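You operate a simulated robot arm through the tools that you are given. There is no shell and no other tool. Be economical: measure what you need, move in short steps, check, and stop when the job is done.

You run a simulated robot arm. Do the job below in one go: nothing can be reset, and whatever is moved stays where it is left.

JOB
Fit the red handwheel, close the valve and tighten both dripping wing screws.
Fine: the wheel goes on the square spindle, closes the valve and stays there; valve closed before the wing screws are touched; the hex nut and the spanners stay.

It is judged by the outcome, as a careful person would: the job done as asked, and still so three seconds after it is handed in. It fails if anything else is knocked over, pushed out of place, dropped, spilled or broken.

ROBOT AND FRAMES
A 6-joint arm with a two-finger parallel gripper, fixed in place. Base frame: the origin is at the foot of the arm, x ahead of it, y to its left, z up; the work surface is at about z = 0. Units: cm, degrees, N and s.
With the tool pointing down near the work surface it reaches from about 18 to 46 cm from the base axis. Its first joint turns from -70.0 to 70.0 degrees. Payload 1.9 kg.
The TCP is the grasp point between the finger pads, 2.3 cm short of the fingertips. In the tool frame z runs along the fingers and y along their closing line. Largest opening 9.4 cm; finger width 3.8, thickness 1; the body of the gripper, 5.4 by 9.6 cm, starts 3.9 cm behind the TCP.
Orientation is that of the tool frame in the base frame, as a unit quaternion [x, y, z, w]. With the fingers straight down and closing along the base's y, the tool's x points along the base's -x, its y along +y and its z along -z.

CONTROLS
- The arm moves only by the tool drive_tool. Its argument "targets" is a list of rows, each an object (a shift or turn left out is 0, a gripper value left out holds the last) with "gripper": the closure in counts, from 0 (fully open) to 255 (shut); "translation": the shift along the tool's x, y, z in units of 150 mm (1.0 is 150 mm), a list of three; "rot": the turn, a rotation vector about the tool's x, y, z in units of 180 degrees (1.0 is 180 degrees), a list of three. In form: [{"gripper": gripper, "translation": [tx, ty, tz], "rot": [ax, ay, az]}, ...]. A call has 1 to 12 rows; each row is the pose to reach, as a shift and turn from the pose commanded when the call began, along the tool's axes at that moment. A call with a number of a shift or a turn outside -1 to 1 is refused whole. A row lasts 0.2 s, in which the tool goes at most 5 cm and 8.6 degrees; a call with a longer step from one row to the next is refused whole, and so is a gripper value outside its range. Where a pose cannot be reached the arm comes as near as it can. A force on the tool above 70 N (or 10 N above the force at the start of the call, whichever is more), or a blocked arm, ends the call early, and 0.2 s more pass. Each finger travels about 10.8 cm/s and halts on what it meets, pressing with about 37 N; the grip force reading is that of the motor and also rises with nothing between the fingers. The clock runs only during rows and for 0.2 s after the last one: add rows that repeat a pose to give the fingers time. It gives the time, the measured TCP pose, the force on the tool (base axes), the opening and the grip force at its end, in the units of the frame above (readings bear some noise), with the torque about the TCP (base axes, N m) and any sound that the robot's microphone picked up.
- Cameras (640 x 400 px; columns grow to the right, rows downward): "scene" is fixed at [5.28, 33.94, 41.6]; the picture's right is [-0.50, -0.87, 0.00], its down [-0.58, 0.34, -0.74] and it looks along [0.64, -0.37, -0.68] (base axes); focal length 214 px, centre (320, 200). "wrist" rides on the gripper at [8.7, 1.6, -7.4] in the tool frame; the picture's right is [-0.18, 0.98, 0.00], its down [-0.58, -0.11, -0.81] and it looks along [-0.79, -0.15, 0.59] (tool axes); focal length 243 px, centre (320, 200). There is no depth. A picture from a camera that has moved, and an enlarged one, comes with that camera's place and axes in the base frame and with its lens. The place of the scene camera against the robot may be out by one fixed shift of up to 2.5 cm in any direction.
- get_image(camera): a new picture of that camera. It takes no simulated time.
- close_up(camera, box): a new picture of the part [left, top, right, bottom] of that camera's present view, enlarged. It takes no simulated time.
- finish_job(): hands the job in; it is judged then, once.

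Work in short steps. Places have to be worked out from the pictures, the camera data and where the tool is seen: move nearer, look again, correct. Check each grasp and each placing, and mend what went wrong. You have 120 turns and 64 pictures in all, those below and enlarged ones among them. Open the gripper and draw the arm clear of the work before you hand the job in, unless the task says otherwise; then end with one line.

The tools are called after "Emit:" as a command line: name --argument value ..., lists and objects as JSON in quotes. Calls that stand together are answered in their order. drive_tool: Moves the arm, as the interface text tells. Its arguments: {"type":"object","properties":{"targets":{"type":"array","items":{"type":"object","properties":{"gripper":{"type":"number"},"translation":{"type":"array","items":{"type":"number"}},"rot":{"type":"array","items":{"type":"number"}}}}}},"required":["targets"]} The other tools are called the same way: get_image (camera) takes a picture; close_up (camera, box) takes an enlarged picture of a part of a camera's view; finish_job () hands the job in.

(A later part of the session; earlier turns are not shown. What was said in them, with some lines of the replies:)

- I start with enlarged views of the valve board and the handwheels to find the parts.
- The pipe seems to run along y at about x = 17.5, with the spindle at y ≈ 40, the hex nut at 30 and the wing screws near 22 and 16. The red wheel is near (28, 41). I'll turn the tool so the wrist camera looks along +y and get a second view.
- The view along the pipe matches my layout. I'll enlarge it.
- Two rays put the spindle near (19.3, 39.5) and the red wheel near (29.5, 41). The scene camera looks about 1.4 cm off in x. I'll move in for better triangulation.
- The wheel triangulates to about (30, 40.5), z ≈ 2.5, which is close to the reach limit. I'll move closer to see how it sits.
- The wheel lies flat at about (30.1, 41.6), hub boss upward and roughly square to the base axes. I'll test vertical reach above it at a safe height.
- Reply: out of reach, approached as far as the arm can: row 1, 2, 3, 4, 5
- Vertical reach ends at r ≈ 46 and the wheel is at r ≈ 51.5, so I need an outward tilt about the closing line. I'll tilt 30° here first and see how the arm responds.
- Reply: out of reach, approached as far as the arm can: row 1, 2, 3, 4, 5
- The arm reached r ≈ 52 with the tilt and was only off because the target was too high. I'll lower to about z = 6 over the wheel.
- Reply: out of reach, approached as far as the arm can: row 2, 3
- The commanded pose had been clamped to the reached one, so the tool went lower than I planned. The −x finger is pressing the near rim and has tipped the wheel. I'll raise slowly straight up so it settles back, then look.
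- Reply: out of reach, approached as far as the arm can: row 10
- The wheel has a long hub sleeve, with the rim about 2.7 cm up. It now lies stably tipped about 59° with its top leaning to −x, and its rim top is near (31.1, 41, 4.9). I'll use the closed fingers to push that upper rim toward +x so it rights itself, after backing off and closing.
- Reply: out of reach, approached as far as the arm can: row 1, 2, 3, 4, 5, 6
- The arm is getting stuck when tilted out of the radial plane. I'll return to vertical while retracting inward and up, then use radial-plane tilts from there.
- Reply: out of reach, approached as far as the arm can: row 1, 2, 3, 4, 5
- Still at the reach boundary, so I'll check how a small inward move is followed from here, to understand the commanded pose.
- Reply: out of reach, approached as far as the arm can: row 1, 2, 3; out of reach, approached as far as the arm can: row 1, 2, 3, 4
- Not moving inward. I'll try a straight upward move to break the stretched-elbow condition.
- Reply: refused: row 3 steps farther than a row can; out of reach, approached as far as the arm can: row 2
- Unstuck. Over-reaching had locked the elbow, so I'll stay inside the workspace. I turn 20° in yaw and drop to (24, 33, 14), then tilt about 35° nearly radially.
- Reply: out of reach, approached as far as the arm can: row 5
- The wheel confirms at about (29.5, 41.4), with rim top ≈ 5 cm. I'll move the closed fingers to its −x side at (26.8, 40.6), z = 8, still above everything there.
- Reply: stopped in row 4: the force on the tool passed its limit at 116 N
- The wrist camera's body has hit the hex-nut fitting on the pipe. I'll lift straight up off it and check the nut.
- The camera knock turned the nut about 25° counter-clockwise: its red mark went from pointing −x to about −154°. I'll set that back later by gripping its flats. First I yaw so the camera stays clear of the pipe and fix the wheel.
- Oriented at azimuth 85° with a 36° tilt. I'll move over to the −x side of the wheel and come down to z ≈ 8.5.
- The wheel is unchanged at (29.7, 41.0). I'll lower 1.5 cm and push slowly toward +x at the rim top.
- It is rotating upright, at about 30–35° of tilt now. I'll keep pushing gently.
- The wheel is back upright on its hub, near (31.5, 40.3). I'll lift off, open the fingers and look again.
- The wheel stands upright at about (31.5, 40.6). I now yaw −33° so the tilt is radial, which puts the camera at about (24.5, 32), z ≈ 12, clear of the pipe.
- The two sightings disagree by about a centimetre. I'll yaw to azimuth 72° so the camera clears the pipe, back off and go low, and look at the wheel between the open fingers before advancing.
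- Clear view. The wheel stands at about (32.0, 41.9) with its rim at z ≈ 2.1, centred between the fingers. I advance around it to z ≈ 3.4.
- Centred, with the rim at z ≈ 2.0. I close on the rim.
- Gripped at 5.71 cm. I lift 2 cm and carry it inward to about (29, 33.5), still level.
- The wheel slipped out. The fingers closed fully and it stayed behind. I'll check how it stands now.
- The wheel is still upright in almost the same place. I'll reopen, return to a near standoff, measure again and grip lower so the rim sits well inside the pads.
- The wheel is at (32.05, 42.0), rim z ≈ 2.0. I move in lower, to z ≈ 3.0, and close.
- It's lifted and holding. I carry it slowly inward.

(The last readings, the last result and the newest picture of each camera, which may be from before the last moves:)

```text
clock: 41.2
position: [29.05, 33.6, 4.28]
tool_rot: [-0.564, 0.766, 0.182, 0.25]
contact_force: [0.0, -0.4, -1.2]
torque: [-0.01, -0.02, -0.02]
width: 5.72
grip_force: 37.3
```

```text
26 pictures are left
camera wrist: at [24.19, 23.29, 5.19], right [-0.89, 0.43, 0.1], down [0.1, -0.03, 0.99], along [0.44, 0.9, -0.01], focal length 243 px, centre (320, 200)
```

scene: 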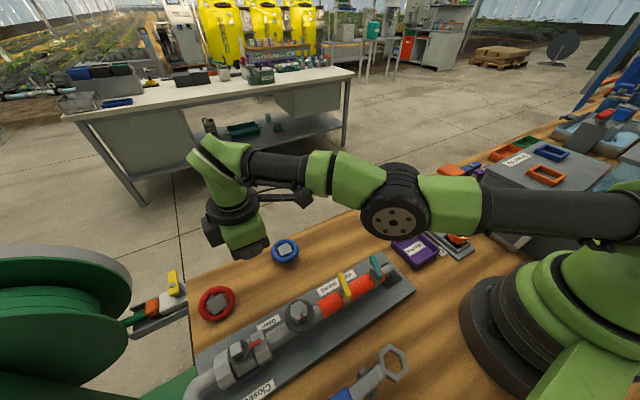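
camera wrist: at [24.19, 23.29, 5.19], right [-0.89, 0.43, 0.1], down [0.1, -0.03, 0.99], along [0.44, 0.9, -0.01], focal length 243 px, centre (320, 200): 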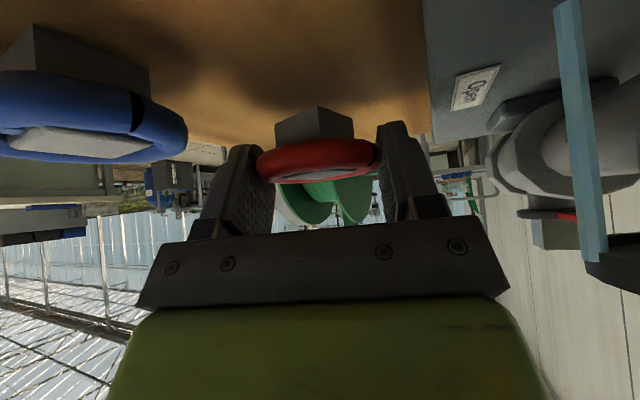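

Still held. I lower it onto the table, release gently and lift off.

Emit:
drive_tool --targets '[{"translation": [0.012, 0, 0.016]}, {"translation": [0.024, 0, 0.032]}, {"translation": [0.034, 0, 0.047]}, {"translation": [0.045, 0, 0.062]}, {"translation": [0.045, 0, 0.062]}, {"gripper": 50, "translation": [0.045, 0, 0.062]}, {"gripper": 50, "translation": [0.045, 0, 0.062]}, {"gripper": 50, "translation": [0.045, 0, 0.062]}, {"translation": [-0.03, 0, -0.041]}, {"translation": [-0.15, 0, -0.207]}, {"translation": [-0.25, 0, -0.345]}, {"translation": [-0.25, 0, -0.345]}]'

Emit:
drive_tool --targets '[{"rot": [0, 0.04, 0]}, {"rot": [0, 0.08, 0]}, {"rot": [0, 0.12, 0]}, {"rot": [0, 0.16, 0]}, {"rot": [0, 0.2, 0]}, {"rot": [0, 0.2, 0]}]'

Emit:
close_up --camera "scene" --box '[180, 220, 340, 320]'

```text
clock: 43.8
position: [28.73, 33.44, 10.8]
tool_rot: [-0.565, 0.765, 0.181, 0.25]
contact_force: [-0.2, -0.3, 0.3]
torque: [0.0, 0.01, 0.01]
width: 7.55
grip_force: 0.0
```

```text
clock: 45.2
position: [29.14, 33.52, 10.7]
tool_rot: [-0.593, 0.805, -0.003, 0.0]
contact_force: [0.3, 0.4, -0.4]
torque: [0.02, 0.02, 0.03]
width: 7.59
grip_force: 0.0
```

```text
4.00 times, centred on (260, 270) of scene
camera zoom: at [5.28, 33.94, 41.6], right [-0.5, -0.87, 0.0], down [-0.58, 0.34, -0.74], along [0.64, -0.37, -0.68], focal length 858 px, centre (560, -80)
```

zoom: 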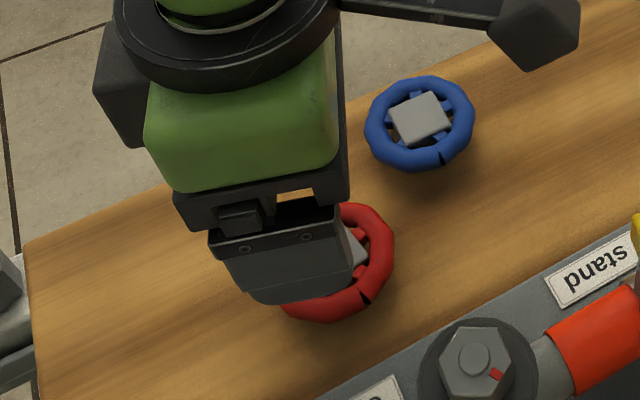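

The arm is vertical again and the wheel is set down with blue undisturbed. I back off 6 cm to measure the wheel's position and hub angle in the wrist view.

Emit:
drive_tool --targets '[{"translation": [0.2, 0, 0]}, {"translation": [0.4, 0, 0]}, {"translation": [0.4, 0, 0]}]'

Emit:
close_up --camera "wrist" --box '[240, 90, 400, 190]'

Emit:
close_up --camera "scene" --box '[190, 280, 318, 360]'

```text
clock: 46.0
position: [27.36, 28.03, 10.73]
tool_rot: [-0.592, 0.806, -0.002, 0.001]
contact_force: [-0.8, 0.4, -0.7]
torque: [0.02, 0.0, 0.01]
width: 7.56
grip_force: 0.0
```

```text
4.00 times, centred on (320, 140) of wrist
camera zoom: at [23.28, 20.34, 18.22], right [-0.88, 0.47, -0.01], down [0.27, 0.52, 0.81], along [0.38, 0.71, -0.59], focal length 970 px, centre (320, 440)
```

zoom: 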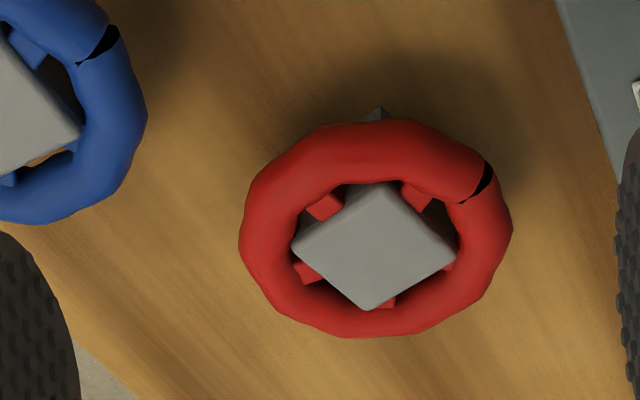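

```text
5.00 times, centred on (254, 320) of scene
camera zoom: at [5.28, 33.94, 41.6], right [-0.5, -0.87, 0.0], down [-0.58, 0.34, -0.74], along [0.64, -0.37, -0.68], focal length 1072 px, centre (650, -400)
```

zoom: 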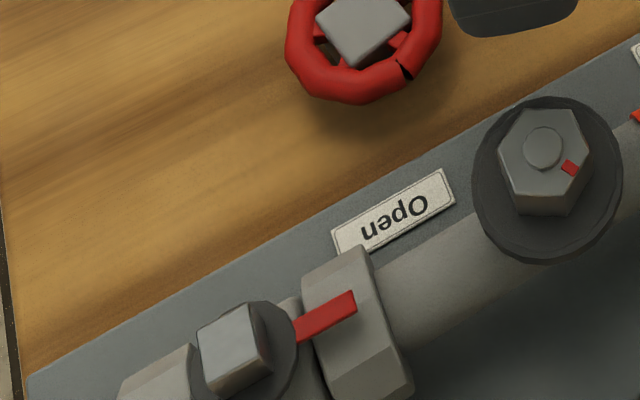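

The wheel's centre is (29.06, 33.45) and its hub square sits about 16° off the base axes. Now a close look at the spindle for its position and square angle.

Emit:
close_up --camera "scene" --box '[216, 335, 280, 375]'

Emit:
close_up --camera "wrist" --box '[380, 60, 540, 160]'

```text
10.00 times, centred on (248, 355) of scene
camera zoom: at [5.28, 33.94, 41.6], right [-0.5, -0.87, 0.0], down [-0.58, 0.34, -0.74], along [0.64, -0.37, -0.68], focal length 2145 px, centre (1040, -1350)
```

zoom: 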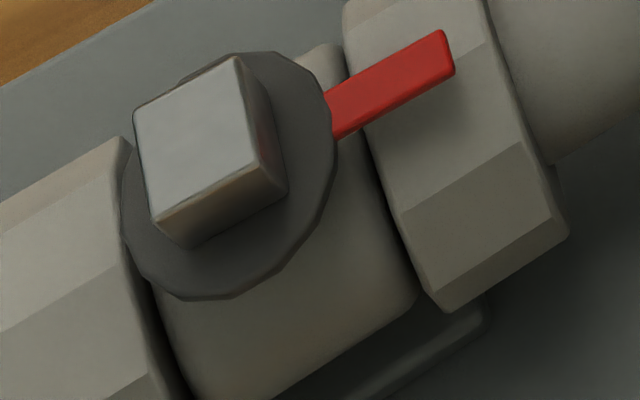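

```text
4.00 times, centred on (460, 110) of wrist
camera zoom: at [23.28, 20.34, 18.22], right [-0.88, 0.47, -0.01], down [0.27, 0.52, 0.81], along [0.38, 0.71, -0.59], focal length 970 px, centre (-240, 560)
```

zoom: 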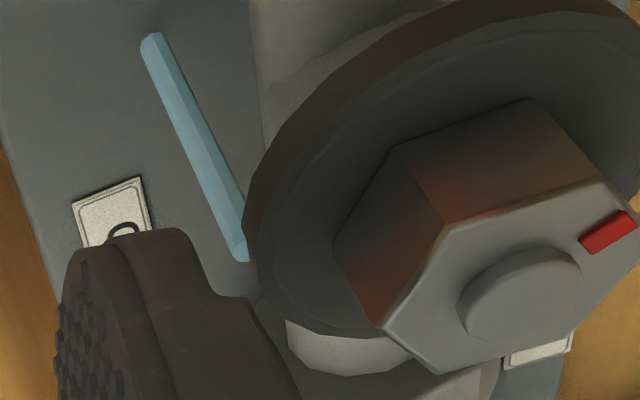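

A water jet now shows at the nut, so the knock really loosened it and it must be turned back. I'll move to a vertical view over the pipe to measure both the nut and the spindle.

Emit:
drive_tool --targets '[{"translation": [0, 0, -0.2], "rot": [0, 0, -0.03]}, {"translation": [0.002, 0.15, -0.353], "rot": [0, 0, -0.06]}, {"translation": [0.003, 0.3, -0.353], "rot": [0, 0, -0.1]}, {"translation": [0.005, 0.447, -0.353], "rot": [0, 0, -0.1]}, {"translation": [0.005, 0.447, -0.353], "rot": [0, 0, -0.1]}]'

Emit:
get_image --camera "wrist"

Emit:
close_up --camera "wrist" --box '[256, 50, 416, 150]'

```text
clock: 47.2
position: [20.89, 29.72, 16.02]
tool_rot: [0.712, -0.702, 0.003, -0.001]
contact_force: [0.8, 0.6, 0.1]
torque: [0.05, 0.0, 0.01]
width: 7.56
grip_force: 0.2
```

```text
20 pictures are left
camera wrist: at [19.47, 21.17, 23.5], right [-0.99, 0.17, 0.0], down [0.1, 0.58, 0.81], along [0.14, 0.79, -0.59], focal length 243 px, centre (320, 200)
```

wrist: 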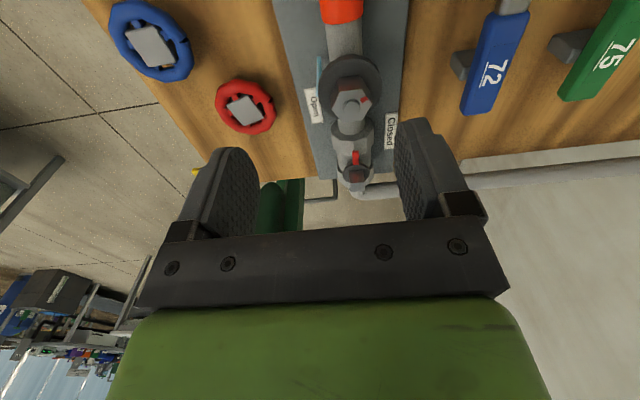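

```text
4.00 times, centred on (336, 100) of wrist
camera zoom: at [19.47, 21.17, 23.5], right [-0.99, 0.17, 0.0], down [0.1, 0.58, 0.81], along [0.14, 0.79, -0.59], focal length 970 px, centre (256, 600)
```

zoom: 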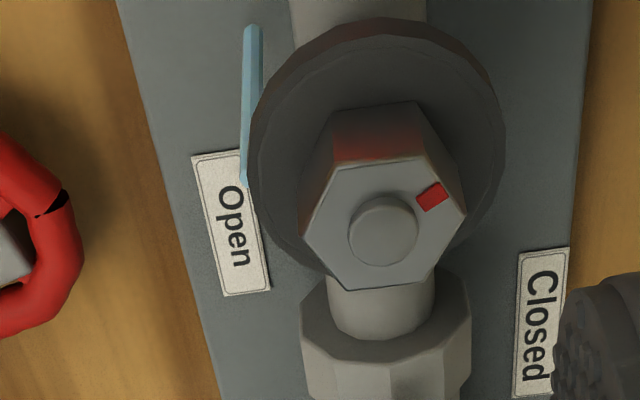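

The nut's top is at about (19.0, 30.6, 9), and its mark is 24° counter-clockwise of where it began. I align the closing line with its flats (+24°) and descend around it.

Emit:
drive_tool --targets '[{"translation": [-0.02, 0.042, 0], "rot": [0, 0, -0.043]}, {"translation": [-0.04, 0.084, 0], "rot": [0, 0, -0.086]}, {"translation": [-0.062, 0.126, 0], "rot": [0, 0, -0.129]}, {"translation": [-0.062, 0.126, 0.15], "rot": [0, 0, -0.129]}, {"translation": [-0.062, 0.126, 0.28], "rot": [0, 0, -0.129]}, {"translation": [-0.062, 0.126, 0.36], "rot": [0, 0, -0.129]}, {"translation": [-0.062, 0.126, 0.36], "rot": [0, 0, -0.129]}]'

Emit:
get_image --camera "wrist"

```text
clock: 48.8
position: [18.99, 30.66, 10.4]
tool_rot: [0.838, -0.545, 0.003, -0.001]
contact_force: [0.1, 0.4, 0.0]
torque: [-0.03, -0.01, 0.01]
width: 7.57
grip_force: 0.2
```

```text
18 pictures are left
camera wrist: at [20.98, 22.16, 17.84], right [-0.97, -0.23, 0.0], down [-0.14, 0.58, 0.8], along [-0.18, 0.78, -0.59], focal length 243 px, centre (320, 200)
```

wrist: 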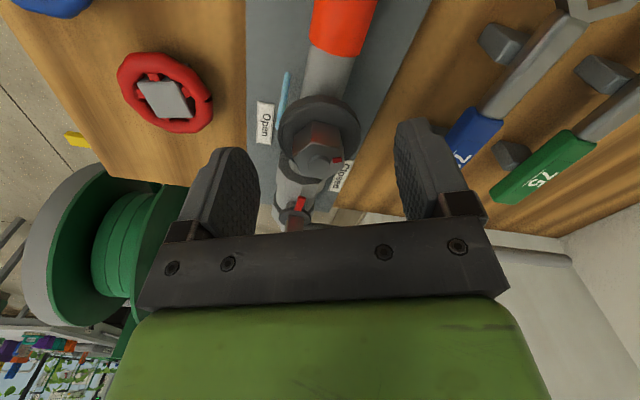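

The nut sits centred between the fingers. I close and check the grip.

Emit:
drive_tool --targets '[{"gripper": 255}, {"gripper": 255}, {"gripper": 255}, {"gripper": 255}]'

```text
clock: 49.8
position: [19.04, 30.56, 10.35]
tool_rot: [0.839, -0.545, 0.002, 0.0]
contact_force: [4.4, -0.1, -4.1]
torque: [0.1, 0.12, -0.01]
width: 2.39
grip_force: 44.9
```

Width 2.39 cm: it's on the flats. I turn it clockwise 24° back.

Emit:
drive_tool --targets '[{"rot": [0, 0, 0.027]}, {"rot": [0, 0, 0.054]}, {"rot": [0, 0, 0.081]}, {"rot": [0, 0, 0.108]}, {"rot": [0, 0, 0.1331]}, {"rot": [0, 0, 0.1331]}]'

Emit:
get_image --camera "wrist"

```text
clock: 51.2
position: [19.11, 30.57, 10.51]
tool_rot: [-0.707, 0.707, -0.002, 0.001]
contact_force: [26.1, 0.4, -26.5]
torque: [0.58, -0.23, 0.02]
width: 2.4
grip_force: 44.4
```

```text
17 pictures are left
camera wrist: at [17.38, 22.04, 17.97], right [-0.98, 0.19, -0.01], down [0.11, 0.58, 0.81], along [0.15, 0.79, -0.59], focal length 243 px, centre (320, 200)
```

wrist: 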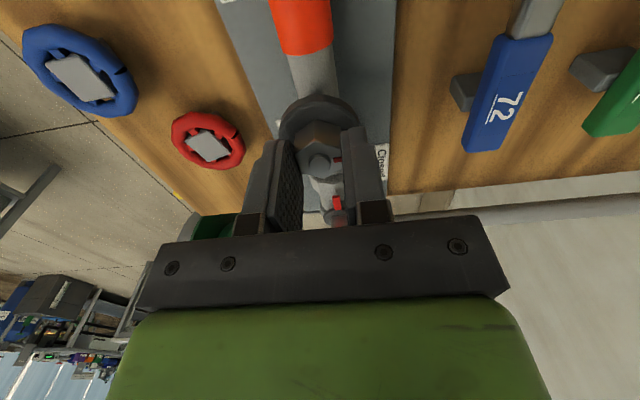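

The jet has stopped and the mark points to −x again. I release and rise, then take close-ups of the nut and the spindle.

Emit:
drive_tool --targets '[{"gripper": 60}, {"gripper": 60}, {"gripper": 60}, {"gripper": 60, "translation": [0, 0, -0.1]}, {"gripper": 60, "translation": [0, 0, -0.25]}, {"gripper": 60, "translation": [0, 0, -0.4]}, {"gripper": 60, "translation": [0, 0, -0.4]}]'

Emit:
close_up --camera "wrist" --box '[256, 110, 384, 190]'

```text
clock: 52.8
position: [18.8, 30.63, 16.57]
tool_rot: [0.707, -0.707, 0.001, 0.0]
contact_force: [0.5, 0.5, 0.2]
torque: [0.0, 0.0, 0.0]
width: 7.2
grip_force: 0.1
```

```text
5.00 times, centred on (320, 150) of wrist
camera zoom: at [17.27, 22.15, 23.99], right [-0.98, 0.18, 0.0], down [0.11, 0.58, 0.81], along [0.15, 0.79, -0.59], focal length 1213 px, centre (320, 450)
```

zoom: 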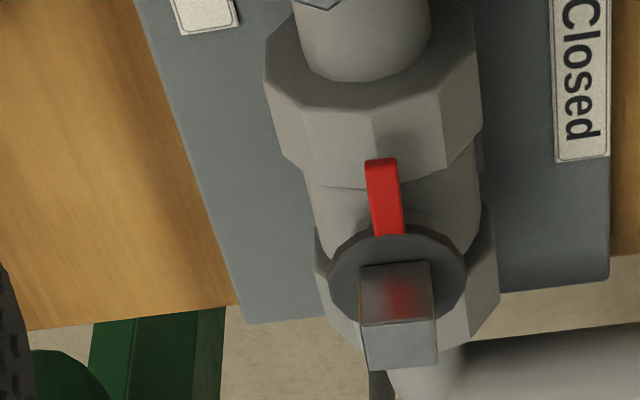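

The spindle sits at (19.03, 39.65), with its disc at z ≈ 6.95 and top ≈ 8.5, and its square is at −2°. I go over the red wheel and grip it once at one yaw and then 90° across, which centres it on the TCP.

Emit:
drive_tool --targets '[{"gripper": 45, "translation": [-0.03, -0.1, 0], "rot": [0, 0, 0.043]}, {"translation": [-0.06, -0.2, 0], "rot": [0, 0, 0.086]}, {"translation": [-0.09, -0.3, 0.05], "rot": [0, 0, 0.129]}, {"translation": [-0.12, -0.4, 0.1], "rot": [0, 0, 0.172]}, {"translation": [-0.15, -0.5, 0.15], "rot": [0, 0, 0.215]}, {"translation": [-0.17, -0.6, 0.2], "rot": [0, 0, 0.258]}, {"translation": [-0.188, -0.684, 0.25], "rot": [0, 0, 0.3]}, {"translation": [-0.188, -0.684, 0.3], "rot": [0, 0, 0.3]}, {"translation": [-0.188, -0.684, 0.3], "rot": [0, 0, 0.3]}]'

Emit:
get_image --camera "wrist"

```text
clock: 54.8
position: [29.16, 33.46, 12.09]
tool_rot: [-0.308, 0.951, -0.001, 0.002]
contact_force: [-0.2, 0.2, -0.6]
torque: [0.0, 0.01, -0.02]
width: 7.72
grip_force: 0.1
```

```text
15 pictures are left
camera wrist: at [21.3, 29.89, 19.54], right [-0.43, 0.9, 0.0], down [0.53, 0.25, 0.81], along [0.73, 0.34, -0.59], focal length 243 px, centre (320, 200)
```

wrist: 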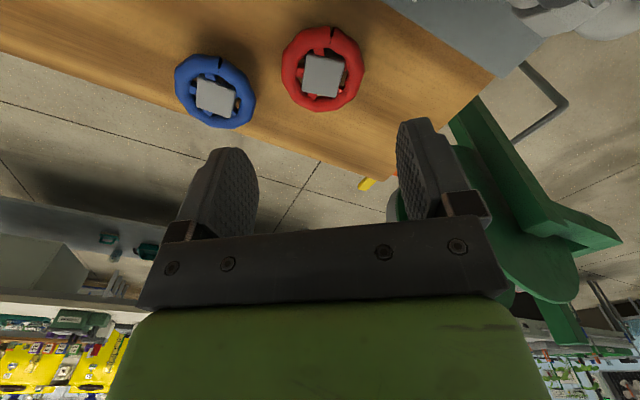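

Centring is good to about 0.2 cm. I narrow the opening so the fingers stay clear of the blue wheel, descend, squeeze once, reopen and rise.

Emit:
drive_tool --targets '[{"gripper": 71, "translation": [0.006, 0, 0.15]}, {"translation": [0.012, 0, 0.35]}, {"translation": [0.012, 0, 0.5]}, {"translation": [0.012, 0, 0.609]}, {"translation": [0.012, 0, 0.609]}, {"gripper": 255, "translation": [0.012, 0, 0.609]}, {"gripper": 255, "translation": [0.012, 0, 0.609]}, {"gripper": 255, "translation": [0.012, 0, 0.609]}]'

Emit:
drive_tool --targets '[{"gripper": 71}, {"gripper": 71}, {"translation": [0, 0, -0.1]}, {"translation": [0, 0, -0.3]}, {"translation": [0, 0, -0.3]}]'

```text
clock: 56.6
position: [29.13, 33.31, 3.02]
tool_rot: [-0.309, 0.951, 0.0, 0.001]
contact_force: [-0.3, 0.7, 0.3]
torque: [0.01, 0.01, 0.01]
width: 5.78
grip_force: 37.0
```

```text
clock: 57.8
position: [29.0, 33.32, 7.49]
tool_rot: [-0.309, 0.951, -0.001, 0.002]
contact_force: [-0.4, 0.9, 0.5]
torque: [-0.03, -0.03, 0.0]
width: 6.8
grip_force: 0.1
```

Now I rotate +90° and descend again to grip.

Emit:
drive_tool --targets '[{"rot": [0, 0, -0.045]}, {"rot": [0, 0, -0.09]}, {"rot": [0, 0, -0.135]}, {"rot": [0, 0, -0.18]}, {"rot": [0, 0, -0.225]}, {"rot": [0, 0, -0.27]}, {"rot": [0, 0, -0.315]}, {"rot": [0, 0, -0.36]}, {"rot": [0, 0, -0.405]}, {"rot": [0, 0, -0.45]}, {"rot": [0, 0, -0.5]}, {"rot": [0, 0, -0.5]}]'

Emit:
drive_tool --targets '[{"translation": [0, 0, 0.12]}, {"translation": [0, 0, 0.24]}, {"translation": [0, 0, 0.302]}, {"translation": [0, 0, 0.302]}, {"gripper": 255, "translation": [0, 0, 0.302]}, {"gripper": 255, "translation": [0, 0, 0.302]}, {"gripper": 255, "translation": [0, 0, 0.302]}]'

Emit:
drive_tool --targets '[{"translation": [0, 0, -0.02]}, {"translation": [0, 0, -0.05]}, {"translation": [0, 0, -0.1]}, {"translation": [0, 0, -0.18]}, {"translation": [0, 0, -0.28]}, {"translation": [0, 0, -0.38]}, {"translation": [0, 0, -0.48]}, {"translation": [0, 0, -0.58]}, {"translation": [0, 0, -0.68]}, {"translation": [0, 0, -0.75]}]'

Emit:
get_image --camera "wrist"

```text
refused: row 11 steps farther than a row can; nothing moved
```

```text
clock: 59.4
position: [29.15, 33.33, 2.97]
tool_rot: [-0.309, 0.951, -0.001, 0.001]
contact_force: [-1.3, 0.6, -0.5]
torque: [0.0, -0.02, -0.02]
width: 5.74
grip_force: 36.9
```

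```text
clock: 61.6
position: [29.16, 33.45, 14.02]
tool_rot: [-0.309, 0.951, -0.001, 0.001]
contact_force: [-0.6, 0.0, 0.1]
torque: [0.03, -0.01, 0.03]
width: 5.75
grip_force: 36.8
```

```text
14 pictures are left
camera wrist: at [21.35, 29.74, 21.57], right [-0.43, 0.9, 0.0], down [0.53, 0.26, 0.81], along [0.73, 0.34, -0.59], focal length 243 px, centre (320, 200)
```

wrist: 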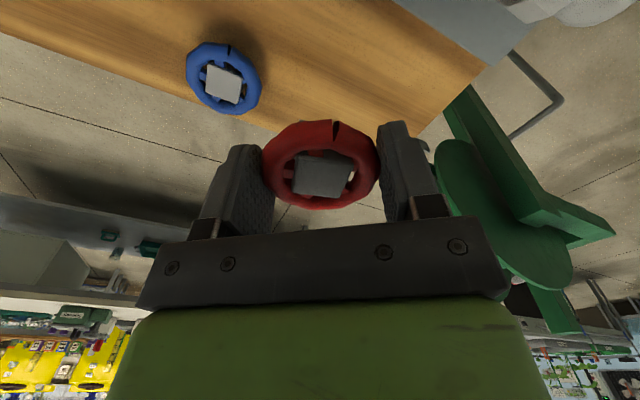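

The yaw row was refused, but the second grip and lift went fine at the same yaw: the wheel is level and held. One close-up to measure the hub angle and centre in the hand.

Emit:
close_up --camera "wrist" --box '[256, 125, 384, 205]'

```text
5.00 times, centred on (320, 165) of wrist
camera zoom: at [21.35, 29.74, 21.57], right [-0.43, 0.9, 0.0], down [0.53, 0.26, 0.81], along [0.73, 0.34, -0.59], focal length 1213 px, centre (320, 375)
```

zoom: 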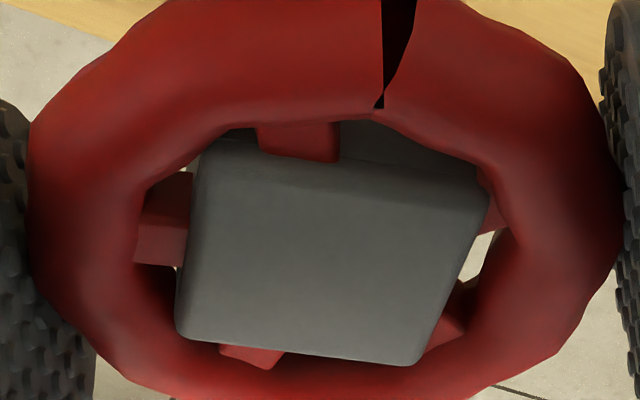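

The hub is centred within 0.15 cm at +14.6°, so a turn of +73.2° aligns it with the spindle. I carry it over the spindle at z = 14 while turning.

Emit:
drive_tool --targets '[{"translation": [0.031, 0.072, 0], "rot": [0, 0, -0.04067]}, {"translation": [0.062, 0.144, 0], "rot": [0, 0, -0.08134]}, {"translation": [0.093, 0.216, 0], "rot": [0, 0, -0.122]}, {"translation": [0.124, 0.288, 0], "rot": [0, 0, -0.1627]}, {"translation": [0.155, 0.36, 0], "rot": [0, 0, -0.2033]}, {"translation": [0.185, 0.433, 0], "rot": [0, 0, -0.244]}, {"translation": [0.216, 0.505, 0], "rot": [0, 0, -0.2847]}, {"translation": [0.247, 0.577, 0], "rot": [0, 0, -0.3253]}, {"translation": [0.278, 0.649, 0], "rot": [0, 0, -0.366]}, {"translation": [0.309, 0.721, 0], "rot": [0, 0, -0.4067]}, {"translation": [0.309, 0.721, 0], "rot": [0, 0, -0.4067]}]'

Emit:
close_up --camera "scene" --box '[190, 300, 318, 380]'

```text
clock: 64.0
position: [19.0, 39.26, 14.05]
tool_rot: [0.815, -0.579, 0.002, 0.0]
contact_force: [-0.7, 0.0, 0.1]
torque: [0.01, -0.02, 0.0]
width: 5.75
grip_force: 37.4
```

```text
5.00 times, centred on (254, 340) of scene
camera zoom: at [5.28, 33.94, 41.6], right [-0.5, -0.87, 0.0], down [-0.58, 0.34, -0.74], along [0.64, -0.37, -0.68], focal length 1072 px, centre (650, -500)
```

zoom: 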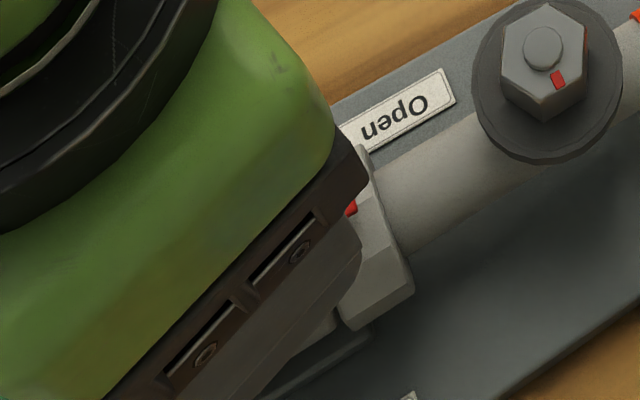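

The nut is back as it was and the wheel is over the spindle. I trim +0.25 cm in y and lower slowly to feel for the spindle.

Emit:
drive_tool --targets '[{"translation": [-0.015, -0.007, 0.06]}, {"translation": [-0.015, -0.007, 0.12]}, {"translation": [-0.015, -0.007, 0.15]}, {"translation": [-0.015, -0.007, 0.17]}, {"translation": [-0.015, -0.007, 0.185]}, {"translation": [-0.015, -0.007, 0.2]}, {"translation": [-0.015, -0.007, 0.2]}]'

```text
clock: 65.6
position: [19.24, 39.6, 11.07]
tool_rot: [0.815, -0.579, 0.003, 0.0]
contact_force: [0.3, -4.1, 2.6]
torque: [-0.17, 0.01, 0.03]
width: 5.79
grip_force: 36.9
```

There is a light contact of a few newtons at hub bottom ≈ 8.1. I take a look before pressing on.

Emit:
get_image --camera "wrist"

```text
11 pictures are left
camera wrist: at [20.4, 30.94, 18.58], right [-0.99, -0.15, 0.0], down [-0.09, 0.59, 0.8], along [-0.12, 0.8, -0.59], focal length 243 px, centre (320, 200)
```

wrist: 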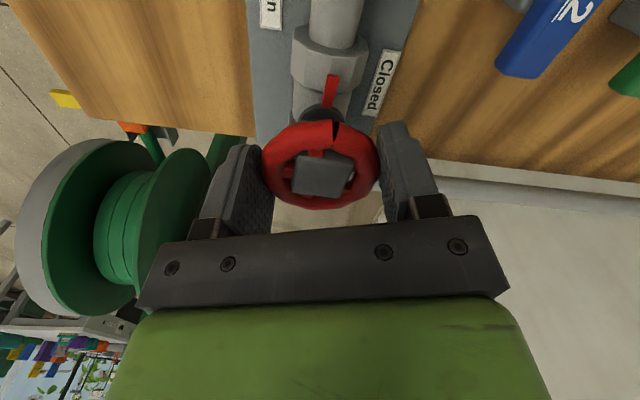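

It looks level, and the −y reaction suggests I'm slightly too far in +y with the socket just starting over the spindle. I ease −0.15 cm in y and continue down.

Emit:
drive_tool --targets '[{"translation": [0.0094, 0.0033, 0]}, {"translation": [0.0094, 0.0033, 0.015]}, {"translation": [0.0094, 0.0033, 0.03]}, {"translation": [0.0094, 0.0033, 0.045]}, {"translation": [0.0094, 0.0033, 0.045]}]'

```text
clock: 66.8
position: [18.98, 39.41, 10.28]
tool_rot: [0.815, -0.579, 0.003, 0.0]
contact_force: [-0.4, 0.2, -0.2]
torque: [0.02, -0.01, -0.01]
width: 5.76
grip_force: 37.2
```

It slid down to z = 10.28 with no force, so it's engaged. I continue to the seat at about 9.9.

Emit:
drive_tool --targets '[{"translation": [0, 0, 0.01]}, {"translation": [0, 0, 0.02]}, {"translation": [0, 0, 0.028]}, {"translation": [0, 0, 0.035]}, {"translation": [0, 0, 0.035]}]'

```text
clock: 68.0
position: [18.91, 39.55, 9.87]
tool_rot: [0.815, -0.58, 0.002, -0.002]
contact_force: [-2.4, -6.4, 27.8]
torque: [-0.02, 0.21, -0.02]
width: 5.78
grip_force: 37.2
```

Seated. Now I turn clockwise 90° to close the valve.

Emit:
drive_tool --targets '[{"translation": [0, 0, -0.008], "rot": [0, 0, 0.0417]}, {"translation": [0, 0, -0.008], "rot": [0, 0, 0.0833]}, {"translation": [0, 0, -0.008], "rot": [0, 0, 0.125]}, {"translation": [0, 0, -0.008], "rot": [0, 0, 0.1667]}, {"translation": [0, 0, -0.008], "rot": [0, 0, 0.2083]}, {"translation": [0, 0, -0.008], "rot": [0, 0, 0.25]}, {"translation": [0, 0, -0.008], "rot": [0, 0, 0.2917]}, {"translation": [0, 0, -0.008], "rot": [0, 0, 0.3333]}, {"translation": [0, 0, -0.008], "rot": [0, 0, 0.375]}, {"translation": [0, 0, -0.008], "rot": [0, 0, 0.4167]}, {"translation": [0, 0, -0.008], "rot": [0, 0, 0.4583]}, {"translation": [0, 0, -0.008], "rot": [0, 0, 0.5]}]'

Emit:
close_up --camera "wrist" --box '[240, 80, 400, 180]'

```text
clock: 70.6
position: [19.11, 39.39, 9.96]
tool_rot: [-0.166, 0.986, -0.001, 0.002]
contact_force: [-11.7, 3.6, -2.1]
torque: [0.06, 0.25, 0.06]
width: 5.75
grip_force: 37.1
```

```text
4.00 times, centred on (320, 130) of wrist
camera zoom: at [10.32, 38.32, 17.35], right [-0.15, 0.99, 0.0], down [0.58, 0.09, 0.81], along [0.8, 0.12, -0.59], focal length 970 px, centre (320, 480)
```

zoom: 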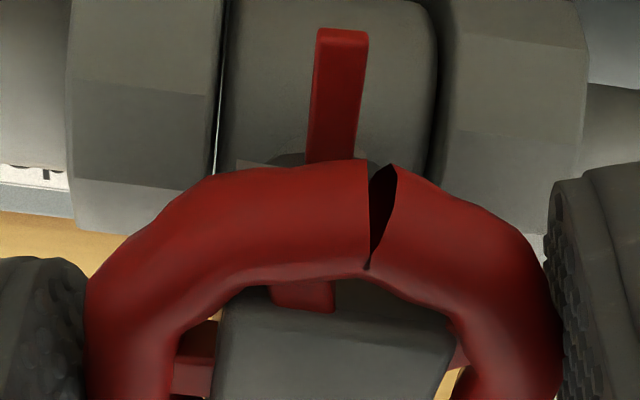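

The pointer now faces −x, toward Closed, but may be a few degrees short. I turn a little further and feel for the stop.

Emit:
drive_tool --targets '[{"rot": [0, 0, 0.025]}, {"rot": [0, 0, 0.05]}, {"rot": [0, 0, 0.05]}]'

```text
clock: 71.4
position: [18.88, 39.49, 10.06]
tool_rot: [-0.088, 0.996, -0.001, 0.002]
contact_force: [-13.4, 1.6, -4.5]
torque: [0.03, 0.29, 0.11]
width: 5.77
grip_force: 37.3
```

Torque is still low. I release the wheel, rise straight up and check the pointer.

Emit:
drive_tool --targets '[{"gripper": 65}, {"gripper": 65}, {"translation": [0, 0, -0.05]}, {"translation": [0, 0, -0.2]}, {"translation": [0, 0, -0.4]}, {"translation": [0, 0, -0.6]}, {"translation": [0, 0, -0.6]}]'

Emit:
close_up --camera "wrist" --box '[240, 10, 400, 110]'

```text
clock: 73.0
position: [18.91, 39.43, 19.13]
tool_rot: [-0.089, 0.996, -0.001, 0.001]
contact_force: [-0.8, 0.0, -0.7]
torque: [0.04, 0.01, -0.02]
width: 6.99
grip_force: 0.1
```

```text
4.00 times, centred on (320, 60) of wrist
camera zoom: at [10.16, 39.58, 26.54], right [0.01, 1.0, 0.0], down [0.59, 0.0, 0.81], along [0.81, -0.01, -0.59], focal length 970 px, centre (320, 760)
```

zoom: 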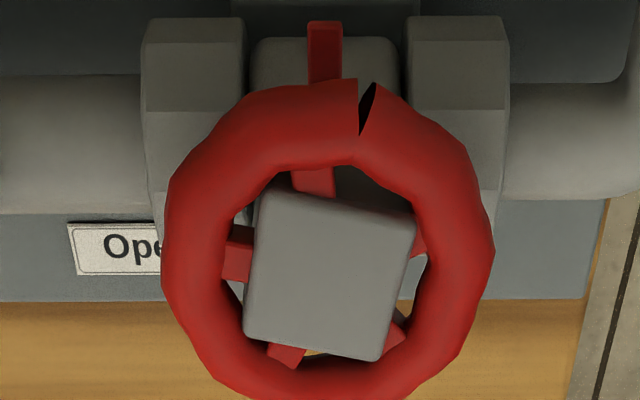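

The pointer is exactly at −x, so the valve is closed with the wheel seated on the spindle. Next I move over to view the wing screws, turning the tool to look along +y.

Emit:
drive_tool --targets '[{"translation": [0.0085, -0.0865, 0], "rot": [0, 0, -0.0445]}, {"translation": [0.017, -0.173, 0], "rot": [0, 0, -0.089]}, {"translation": [0.0255, -0.26, 0], "rot": [0, 0, -0.1335]}, {"translation": [0.034, -0.346, 0], "rot": [0, 0, -0.178]}, {"translation": [0.0425, -0.4325, 0], "rot": [0, 0, -0.2225]}, {"translation": [0.051, -0.519, 0], "rot": [0, 0, -0.267]}, {"translation": [0.0595, -0.6055, 0], "rot": [0, 0, -0.3115]}, {"translation": [0.068, -0.692, 0], "rot": [0, 0, -0.356]}, {"translation": [0.0765, -0.7785, 0], "rot": [0, 0, -0.4005]}, {"translation": [0.085, -0.865, 0], "rot": [0, 0, -0.444]}]'

Emit:
drive_tool --targets '[{"gripper": 100, "translation": [0.25, 0, 0]}, {"translation": [0.5, 0, 0.03]}, {"translation": [0.8, 0, 0.06]}, {"translation": [0.8, 0, 0.06]}]'

Emit:
close_up --camera "wrist" --box '[256, 80, 416, 180]'

```text
clock: 75.2
position: [20.09, 26.38, 18.85]
tool_rot: [0.709, -0.706, 0.002, -0.001]
contact_force: [1.0, -0.3, -0.6]
torque: [0.0, -0.01, 0.05]
width: 7.0
grip_force: 0.0
```

```text
clock: 76.2
position: [20.09, 14.45, 18.11]
tool_rot: [0.707, -0.707, 0.003, -0.002]
contact_force: [-0.4, -0.1, 0.0]
torque: [-0.01, 0.03, -0.01]
width: 5.74
grip_force: 0.0
```

```text
4.00 times, centred on (336, 130) of wrist
camera zoom: at [18.59, 5.95, 25.56], right [-0.98, 0.18, 0.0], down [0.1, 0.58, 0.81], along [0.15, 0.79, -0.59], focal length 970 px, centre (256, 480)
```

zoom: 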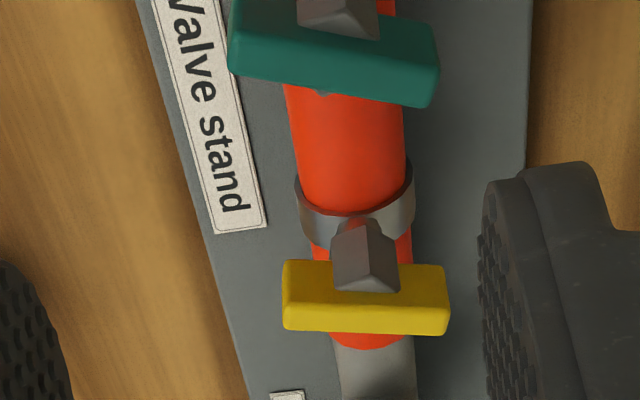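

The drips are gone with the valve closed. One enlarged scene view of the two wing screws to understand their axes.

Emit:
close_up --camera "scene" --box '[326, 248, 406, 298]'

```text
8.00 times, centred on (366, 273) of scene
camera zoom: at [5.28, 33.94, 41.6], right [-0.5, -0.87, 0.0], down [-0.58, 0.34, -0.74], along [0.64, -0.37, -0.68], focal length 1716 px, centre (-48, -384)
```

zoom: 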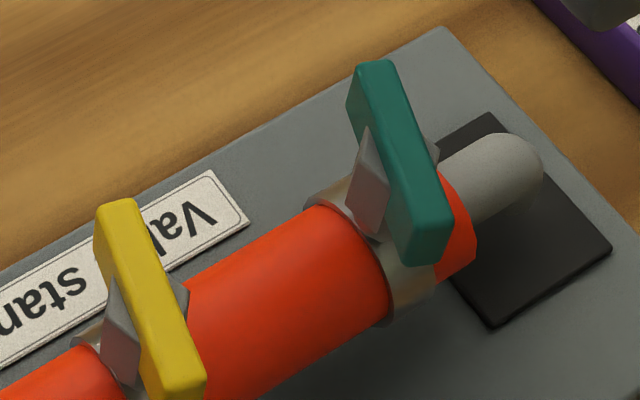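

Both are vertical-axis wing bars with tops at z ≈ 8.7: yellow at (19.05, 22.55) and at 166°, teal at (19.0, 16.25) and at about 158°. I go above the yellow one with the fingers aligned along its bar.

Emit:
drive_tool --targets '[{"translation": [-0.06, 0.008, 0], "rot": [0, 0, -0.047]}, {"translation": [-0.12, 0.016, 0], "rot": [0, 0, -0.094]}, {"translation": [-0.18, 0.024, 0], "rot": [0, 0, -0.141]}, {"translation": [-0.24, 0.032, 0], "rot": [0, 0, -0.188]}, {"translation": [-0.3, 0.04, 0], "rot": [0, 0, -0.235]}, {"translation": [-0.36, 0.048, 0], "rot": [0, 0, -0.282]}, {"translation": [-0.42, 0.056, 0.05], "rot": [0, 0, -0.329]}, {"translation": [-0.48, 0.062, 0.1], "rot": [0, 0, -0.376]}, {"translation": [-0.54, 0.069, 0.14], "rot": [0, 0, -0.422]}, {"gripper": 140, "translation": [-0.54, 0.069, 0.2], "rot": [0, 0, -0.422]}, {"gripper": 140, "translation": [-0.54, 0.069, 0.2], "rot": [0, 0, -0.422]}]'

Emit:
get_image --camera "wrist"

```text
clock: 78.6
position: [19.14, 22.5, 15.05]
tool_rot: [0.993, -0.121, 0.003, 0.0]
contact_force: [1.4, 0.3, -0.7]
torque: [-0.01, 0.02, 0.03]
width: 4.24
grip_force: 0.1
```

```text
6 pictures are left
camera wrist: at [27.07, 19.01, 22.56], right [-0.41, -0.91, 0.0], down [-0.54, 0.25, 0.8], along [-0.73, 0.33, -0.6], focal length 243 px, centre (320, 200)
```

wrist: 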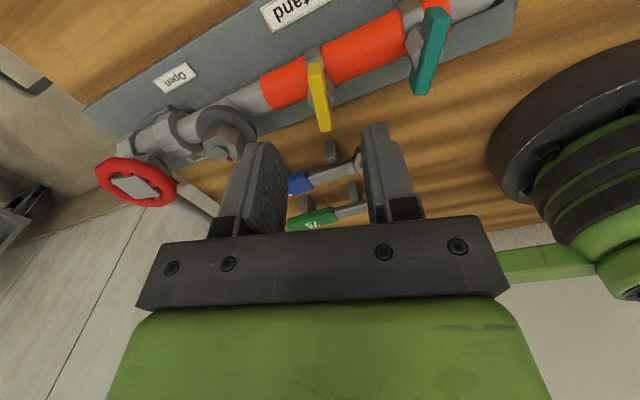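

The yellow bar is centred below the fingers. I descend so the tips overlap its top and close.

Emit:
drive_tool --targets '[{"translation": [0.01, 0, 0.1]}, {"translation": [0.01, 0, 0.2]}, {"translation": [0.01, 0, 0.27]}, {"translation": [0.01, 0, 0.31]}, {"translation": [0.01, 0, 0.31]}, {"gripper": 255, "translation": [0.01, 0, 0.31]}, {"gripper": 255, "translation": [0.01, 0, 0.31]}, {"gripper": 255, "translation": [0.01, 0, 0.31]}]'

```text
clock: 80.4
position: [19.26, 22.48, 10.34]
tool_rot: [0.993, -0.121, 0.001, 0.001]
contact_force: [2.5, -9.1, -3.2]
torque: [-0.23, -0.16, 0.03]
width: 1.8
grip_force: 44.9
```

Width is 1.8 cm, so I have the screw boss with the bar between the pads. I turn clockwise in steps and watch the torque.

Emit:
drive_tool --targets '[{"rot": [0, 0, 0.035]}, {"rot": [0, 0, 0.07]}, {"rot": [0, 0, 0.105]}, {"rot": [0, 0, 0.14]}, {"rot": [0, 0, 0.175]}]'

```text
clock: 81.6
position: [19.1, 22.42, 10.45]
tool_rot: [0.922, -0.388, 0.001, 0.003]
contact_force: [-4.2, -32.9, -1.2]
torque: [-0.62, 0.12, 0.08]
width: 1.79
grip_force: 44.7
```

It turns easily, but the side force shows I'm about 0.2 cm too far in +y. I shift and continue.

Emit:
drive_tool --targets '[{"translation": [0.008, 0.008, 0], "rot": [0, 0, 0.035]}, {"translation": [0.008, 0.008, 0], "rot": [0, 0, 0.07]}, {"translation": [0.008, 0.008, 0], "rot": [0, 0, 0.105]}, {"translation": [0.008, 0.008, 0], "rot": [0, 0, 0.14]}, {"translation": [0.008, 0.008, 0], "rot": [0, 0, 0.175]}]'

Emit:
close_up --camera "wrist" --box '[256, 80, 384, 160]'

```text
clock: 82.8
position: [19.09, 22.26, 10.62]
tool_rot: [0.781, -0.624, 0.002, 0.001]
contact_force: [-45.2, -1.3, 9.2]
torque: [1.07, 1.16, 0.13]
width: 0.83
grip_force: 45.6
```

```text
5.00 times, centred on (320, 120) of wrist
camera zoom: at [19.47, 13.63, 18.09], right [-1.0, -0.04, 0.0], down [-0.02, 0.59, 0.8], along [-0.03, 0.8, -0.59], focal length 1213 px, centre (320, 600)
```

zoom: 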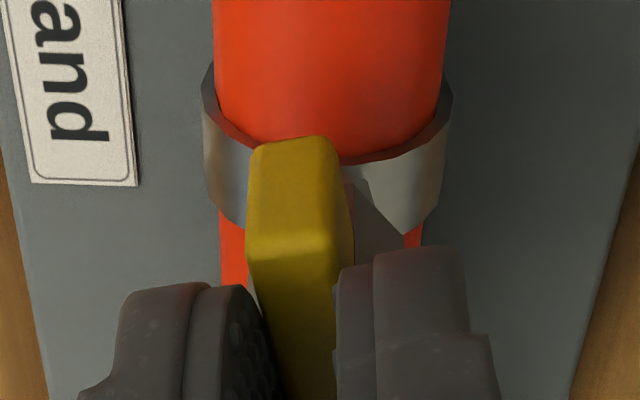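

The pads are now directly on the bar (0.83 cm), which has turned to about 283°. Torque about z is still small. I ease the sideways load and keep turning.

Emit:
drive_tool --targets '[{"translation": [-0.004, 0.02, 0], "rot": [0, 0, 0]}, {"translation": [-0.004, 0.02, 0], "rot": [0, 0, 0.035]}, {"translation": [-0.004, 0.02, 0], "rot": [0, 0, 0.07]}, {"translation": [-0.004, 0.02, 0], "rot": [0, 0, 0.105]}, {"translation": [-0.004, 0.02, 0], "rot": [0, 0, 0.14]}]'

```text
clock: 84.0
position: [19.0, 22.51, 10.58]
tool_rot: [-0.63, 0.776, -0.002, 0.003]
contact_force: [6.8, -24.5, 22.3]
torque: [-0.91, -0.14, 1.84]
width: 1.54
grip_force: 45.3
```

Torque jumped to 1.84 N m with the bar about in line with the pipe, so the yellow screw is tight. I release and rise to check it.

Emit:
drive_tool --targets '[{"gripper": 140}, {"gripper": 140}, {"translation": [0, 0, -0.08]}, {"translation": [0, 0, -0.2]}, {"translation": [0, 0, -0.32]}, {"translation": [0.15, 0, -0.32]}, {"translation": [0.3, 0, -0.32]}, {"translation": [0.42, 0.02, -0.32]}, {"translation": [0.42, 0.02, -0.32]}]'

Emit:
get_image --camera "wrist"

```text
clock: 86.0
position: [17.37, 16.16, 15.11]
tool_rot: [-0.629, 0.778, -0.002, 0.002]
contact_force: [0.9, 0.0, 0.4]
torque: [-0.01, 0.02, 0.0]
width: 4.24
grip_force: 0.0
```

```text
4 pictures are left
camera wrist: at [14.03, 8.11, 22.56], right [-0.92, 0.39, 0.0], down [0.23, 0.55, 0.81], along [0.31, 0.74, -0.59], focal length 243 px, centre (320, 200)
```

wrist: 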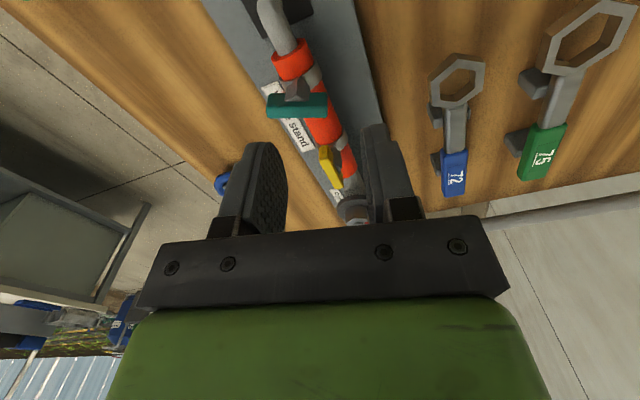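

The yellow bar lies along the pipe. Teal is at about (19.0, 16.05) and at 157°. I turn the tool to match and go over it.

Emit:
drive_tool --targets '[{"translation": [-0.0016, -0.011, 0], "rot": [0, 0, -0.044]}, {"translation": [-0.003, -0.022, 0], "rot": [0, 0, -0.088]}, {"translation": [-0.005, -0.033, 0], "rot": [0, 0, -0.132]}, {"translation": [-0.006, -0.044, 0], "rot": [0, 0, -0.176]}, {"translation": [-0.008, -0.055, 0], "rot": [0, 0, -0.22]}, {"translation": [-0.01, -0.066, 0], "rot": [0, 0, -0.264]}, {"translation": [-0.012, -0.077, 0], "rot": [0, 0, -0.308]}, {"translation": [-0.013, -0.088, 0], "rot": [0, 0, -0.352]}, {"translation": [-0.015, -0.1, 0], "rot": [0, 0, -0.396]}, {"translation": [-0.0156, -0.108, 0], "rot": [0, 0, -0.439]}, {"translation": [-0.0156, -0.108, 0], "rot": [0, 0, -0.439]}]'

Emit:
drive_tool --targets '[{"translation": [0, 0, 0.1]}, {"translation": [0, 0, 0.2]}, {"translation": [0, 0, 0.26]}, {"translation": [0, 0, 0.297]}, {"translation": [0, 0, 0.297]}, {"gripper": 255, "translation": [0, 0, 0.297]}, {"gripper": 255, "translation": [0, 0, 0.297]}, {"gripper": 255, "translation": [0, 0, 0.297]}]'

```text
clock: 88.4
position: [18.74, 16.21, 15.28]
tool_rot: [0.98, -0.2, 0.002, 0.0]
contact_force: [0.4, -0.2, 0.7]
torque: [-0.02, -0.05, 0.04]
width: 4.22
grip_force: 0.1
```

```text
clock: 90.2
position: [18.82, 16.03, 10.83]
tool_rot: [0.98, -0.2, 0.002, 0.001]
contact_force: [-3.8, -9.8, -3.0]
torque: [-0.16, 0.29, -0.02]
width: 0.88
grip_force: 45.4
```

The grip is on the bar itself (0.88 cm). I turn clockwise, watching the torque.

Emit:
drive_tool --targets '[{"rot": [0, 0, 0.035]}, {"rot": [0, 0, 0.07]}, {"rot": [0, 0, 0.105]}, {"rot": [0, 0, 0.14]}, {"rot": [0, 0, 0.175]}]'

```text
clock: 91.4
position: [18.89, 16.17, 10.79]
tool_rot: [0.889, -0.459, 0.002, 0.0]
contact_force: [0.5, -22.6, 14.5]
torque: [0.04, 0.41, -0.02]
width: 0.89
grip_force: 44.8
```

Emit:
drive_tool --targets '[{"translation": [0.0065, 0.0046, 0], "rot": [0, 0, 0.035]}, {"translation": [0.0065, 0.0046, 0], "rot": [0, 0, 0.07]}, {"translation": [0.0065, 0.0046, 0], "rot": [0, 0, 0.105]}, {"translation": [0.0065, 0.0046, 0], "rot": [0, 0, 0.135]}]'

```text
clock: 92.4
position: [18.94, 16.2, 10.89]
tool_rot: [0.772, -0.635, 0.004, -0.005]
contact_force: [10.6, 22.6, -11.9]
torque: [-0.47, -0.36, 0.04]
width: 0.87
grip_force: 45.7
```

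Still free at 281°. I continue toward the stop.

Emit:
drive_tool --targets '[{"rot": [0, 0, 0.03]}, {"rot": [0, 0, 0.06]}, {"rot": [0, 0, 0.085]}]'

```text
clock: 93.2
position: [19.07, 16.13, 10.79]
tool_rot: [-0.682, 0.731, -0.003, 0.004]
contact_force: [14.5, 16.1, 6.8]
torque: [0.26, -0.25, 1.87]
width: 0.99
grip_force: 44.8
```

Torque rose to 1.87 N m at the stop. I nudge a few more degrees to be sure it's snug, then release, rise and retreat clear.

Emit:
drive_tool --targets '[{"rot": [0, 0, 0.02]}, {"rot": [0, 0, 0.03]}, {"rot": [0, 0, 0.03]}]'

Emit:
drive_tool --targets '[{"gripper": 140}, {"gripper": 140}, {"translation": [0, 0, -0.1]}, {"translation": [0, 0, -0.3]}, {"translation": [0, 0, -0.5]}, {"translation": [0.2, -0.1, -0.6]}, {"translation": [0.4, -0.2, -0.6]}, {"translation": [0.6, -0.3, -0.6]}, {"translation": [0.6, -0.3, -0.6]}]'

Emit:
close_up --camera "scene" --box '[200, 230, 424, 370]'

```text
clock: 94.0
position: [18.9, 16.1, 10.84]
tool_rot: [-0.647, 0.763, -0.003, 0.004]
contact_force: [23.7, 8.6, 10.8]
torque: [-0.2, -0.37, 1.86]
width: 1.36
grip_force: 44.9
```

```text
clock: 96.0
position: [21.83, 6.35, 19.69]
tool_rot: [-0.645, 0.764, -0.003, 0.001]
contact_force: [-0.2, 0.0, -0.2]
torque: [-0.02, -0.01, -0.02]
width: 4.25
grip_force: 0.1
```

```text
2.86 times, centred on (312, 300) of scene
camera zoom: at [5.28, 33.94, 41.6], right [-0.5, -0.87, 0.0], down [-0.58, 0.34, -0.74], along [0.64, -0.37, -0.68], focal length 613 px, centre (343, -86)
```

zoom: 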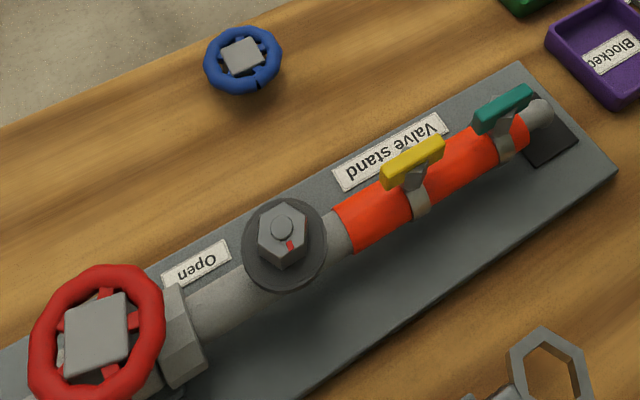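

The wheel is on, both wing bars lie along the pipe, there are no drips, the nut mark is as at the start and blue is in place. One last overall look.

Emit:
get_image --camera "scene"

Emit:
close_up --camera "scene" --box '[190, 320, 318, 400]'

```text
2 pictures are left
```

scene: 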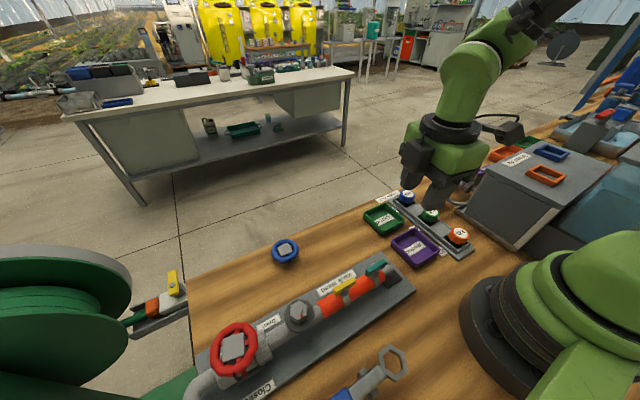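

```text
5.00 times, centred on (254, 360) of scene
camera zoom: at [5.28, 33.94, 41.6], right [-0.5, -0.87, 0.0], down [-0.58, 0.34, -0.74], along [0.64, -0.37, -0.68], focal length 1072 px, centre (650, -600)
```

zoom: 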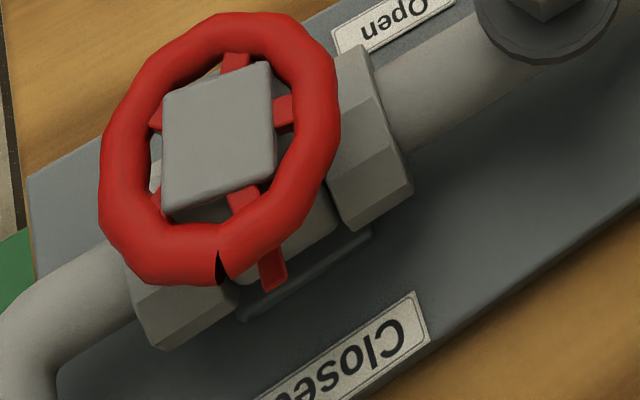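

The wheel is seated, the pointer is at Closed, the spanners are untouched and the arm is clear, so I'm handing in.

Emit:
finish_job

```text
The job is handed in.
```

The red handwheel is on the spindle, the valve is closed, and both wing screws are tight with no drips; along the way I tipped the handwheel over, and the wrist camera knocked the hex nut about 25° loose and made it leak, so I turned it back to its starting mark and the leak stopped.
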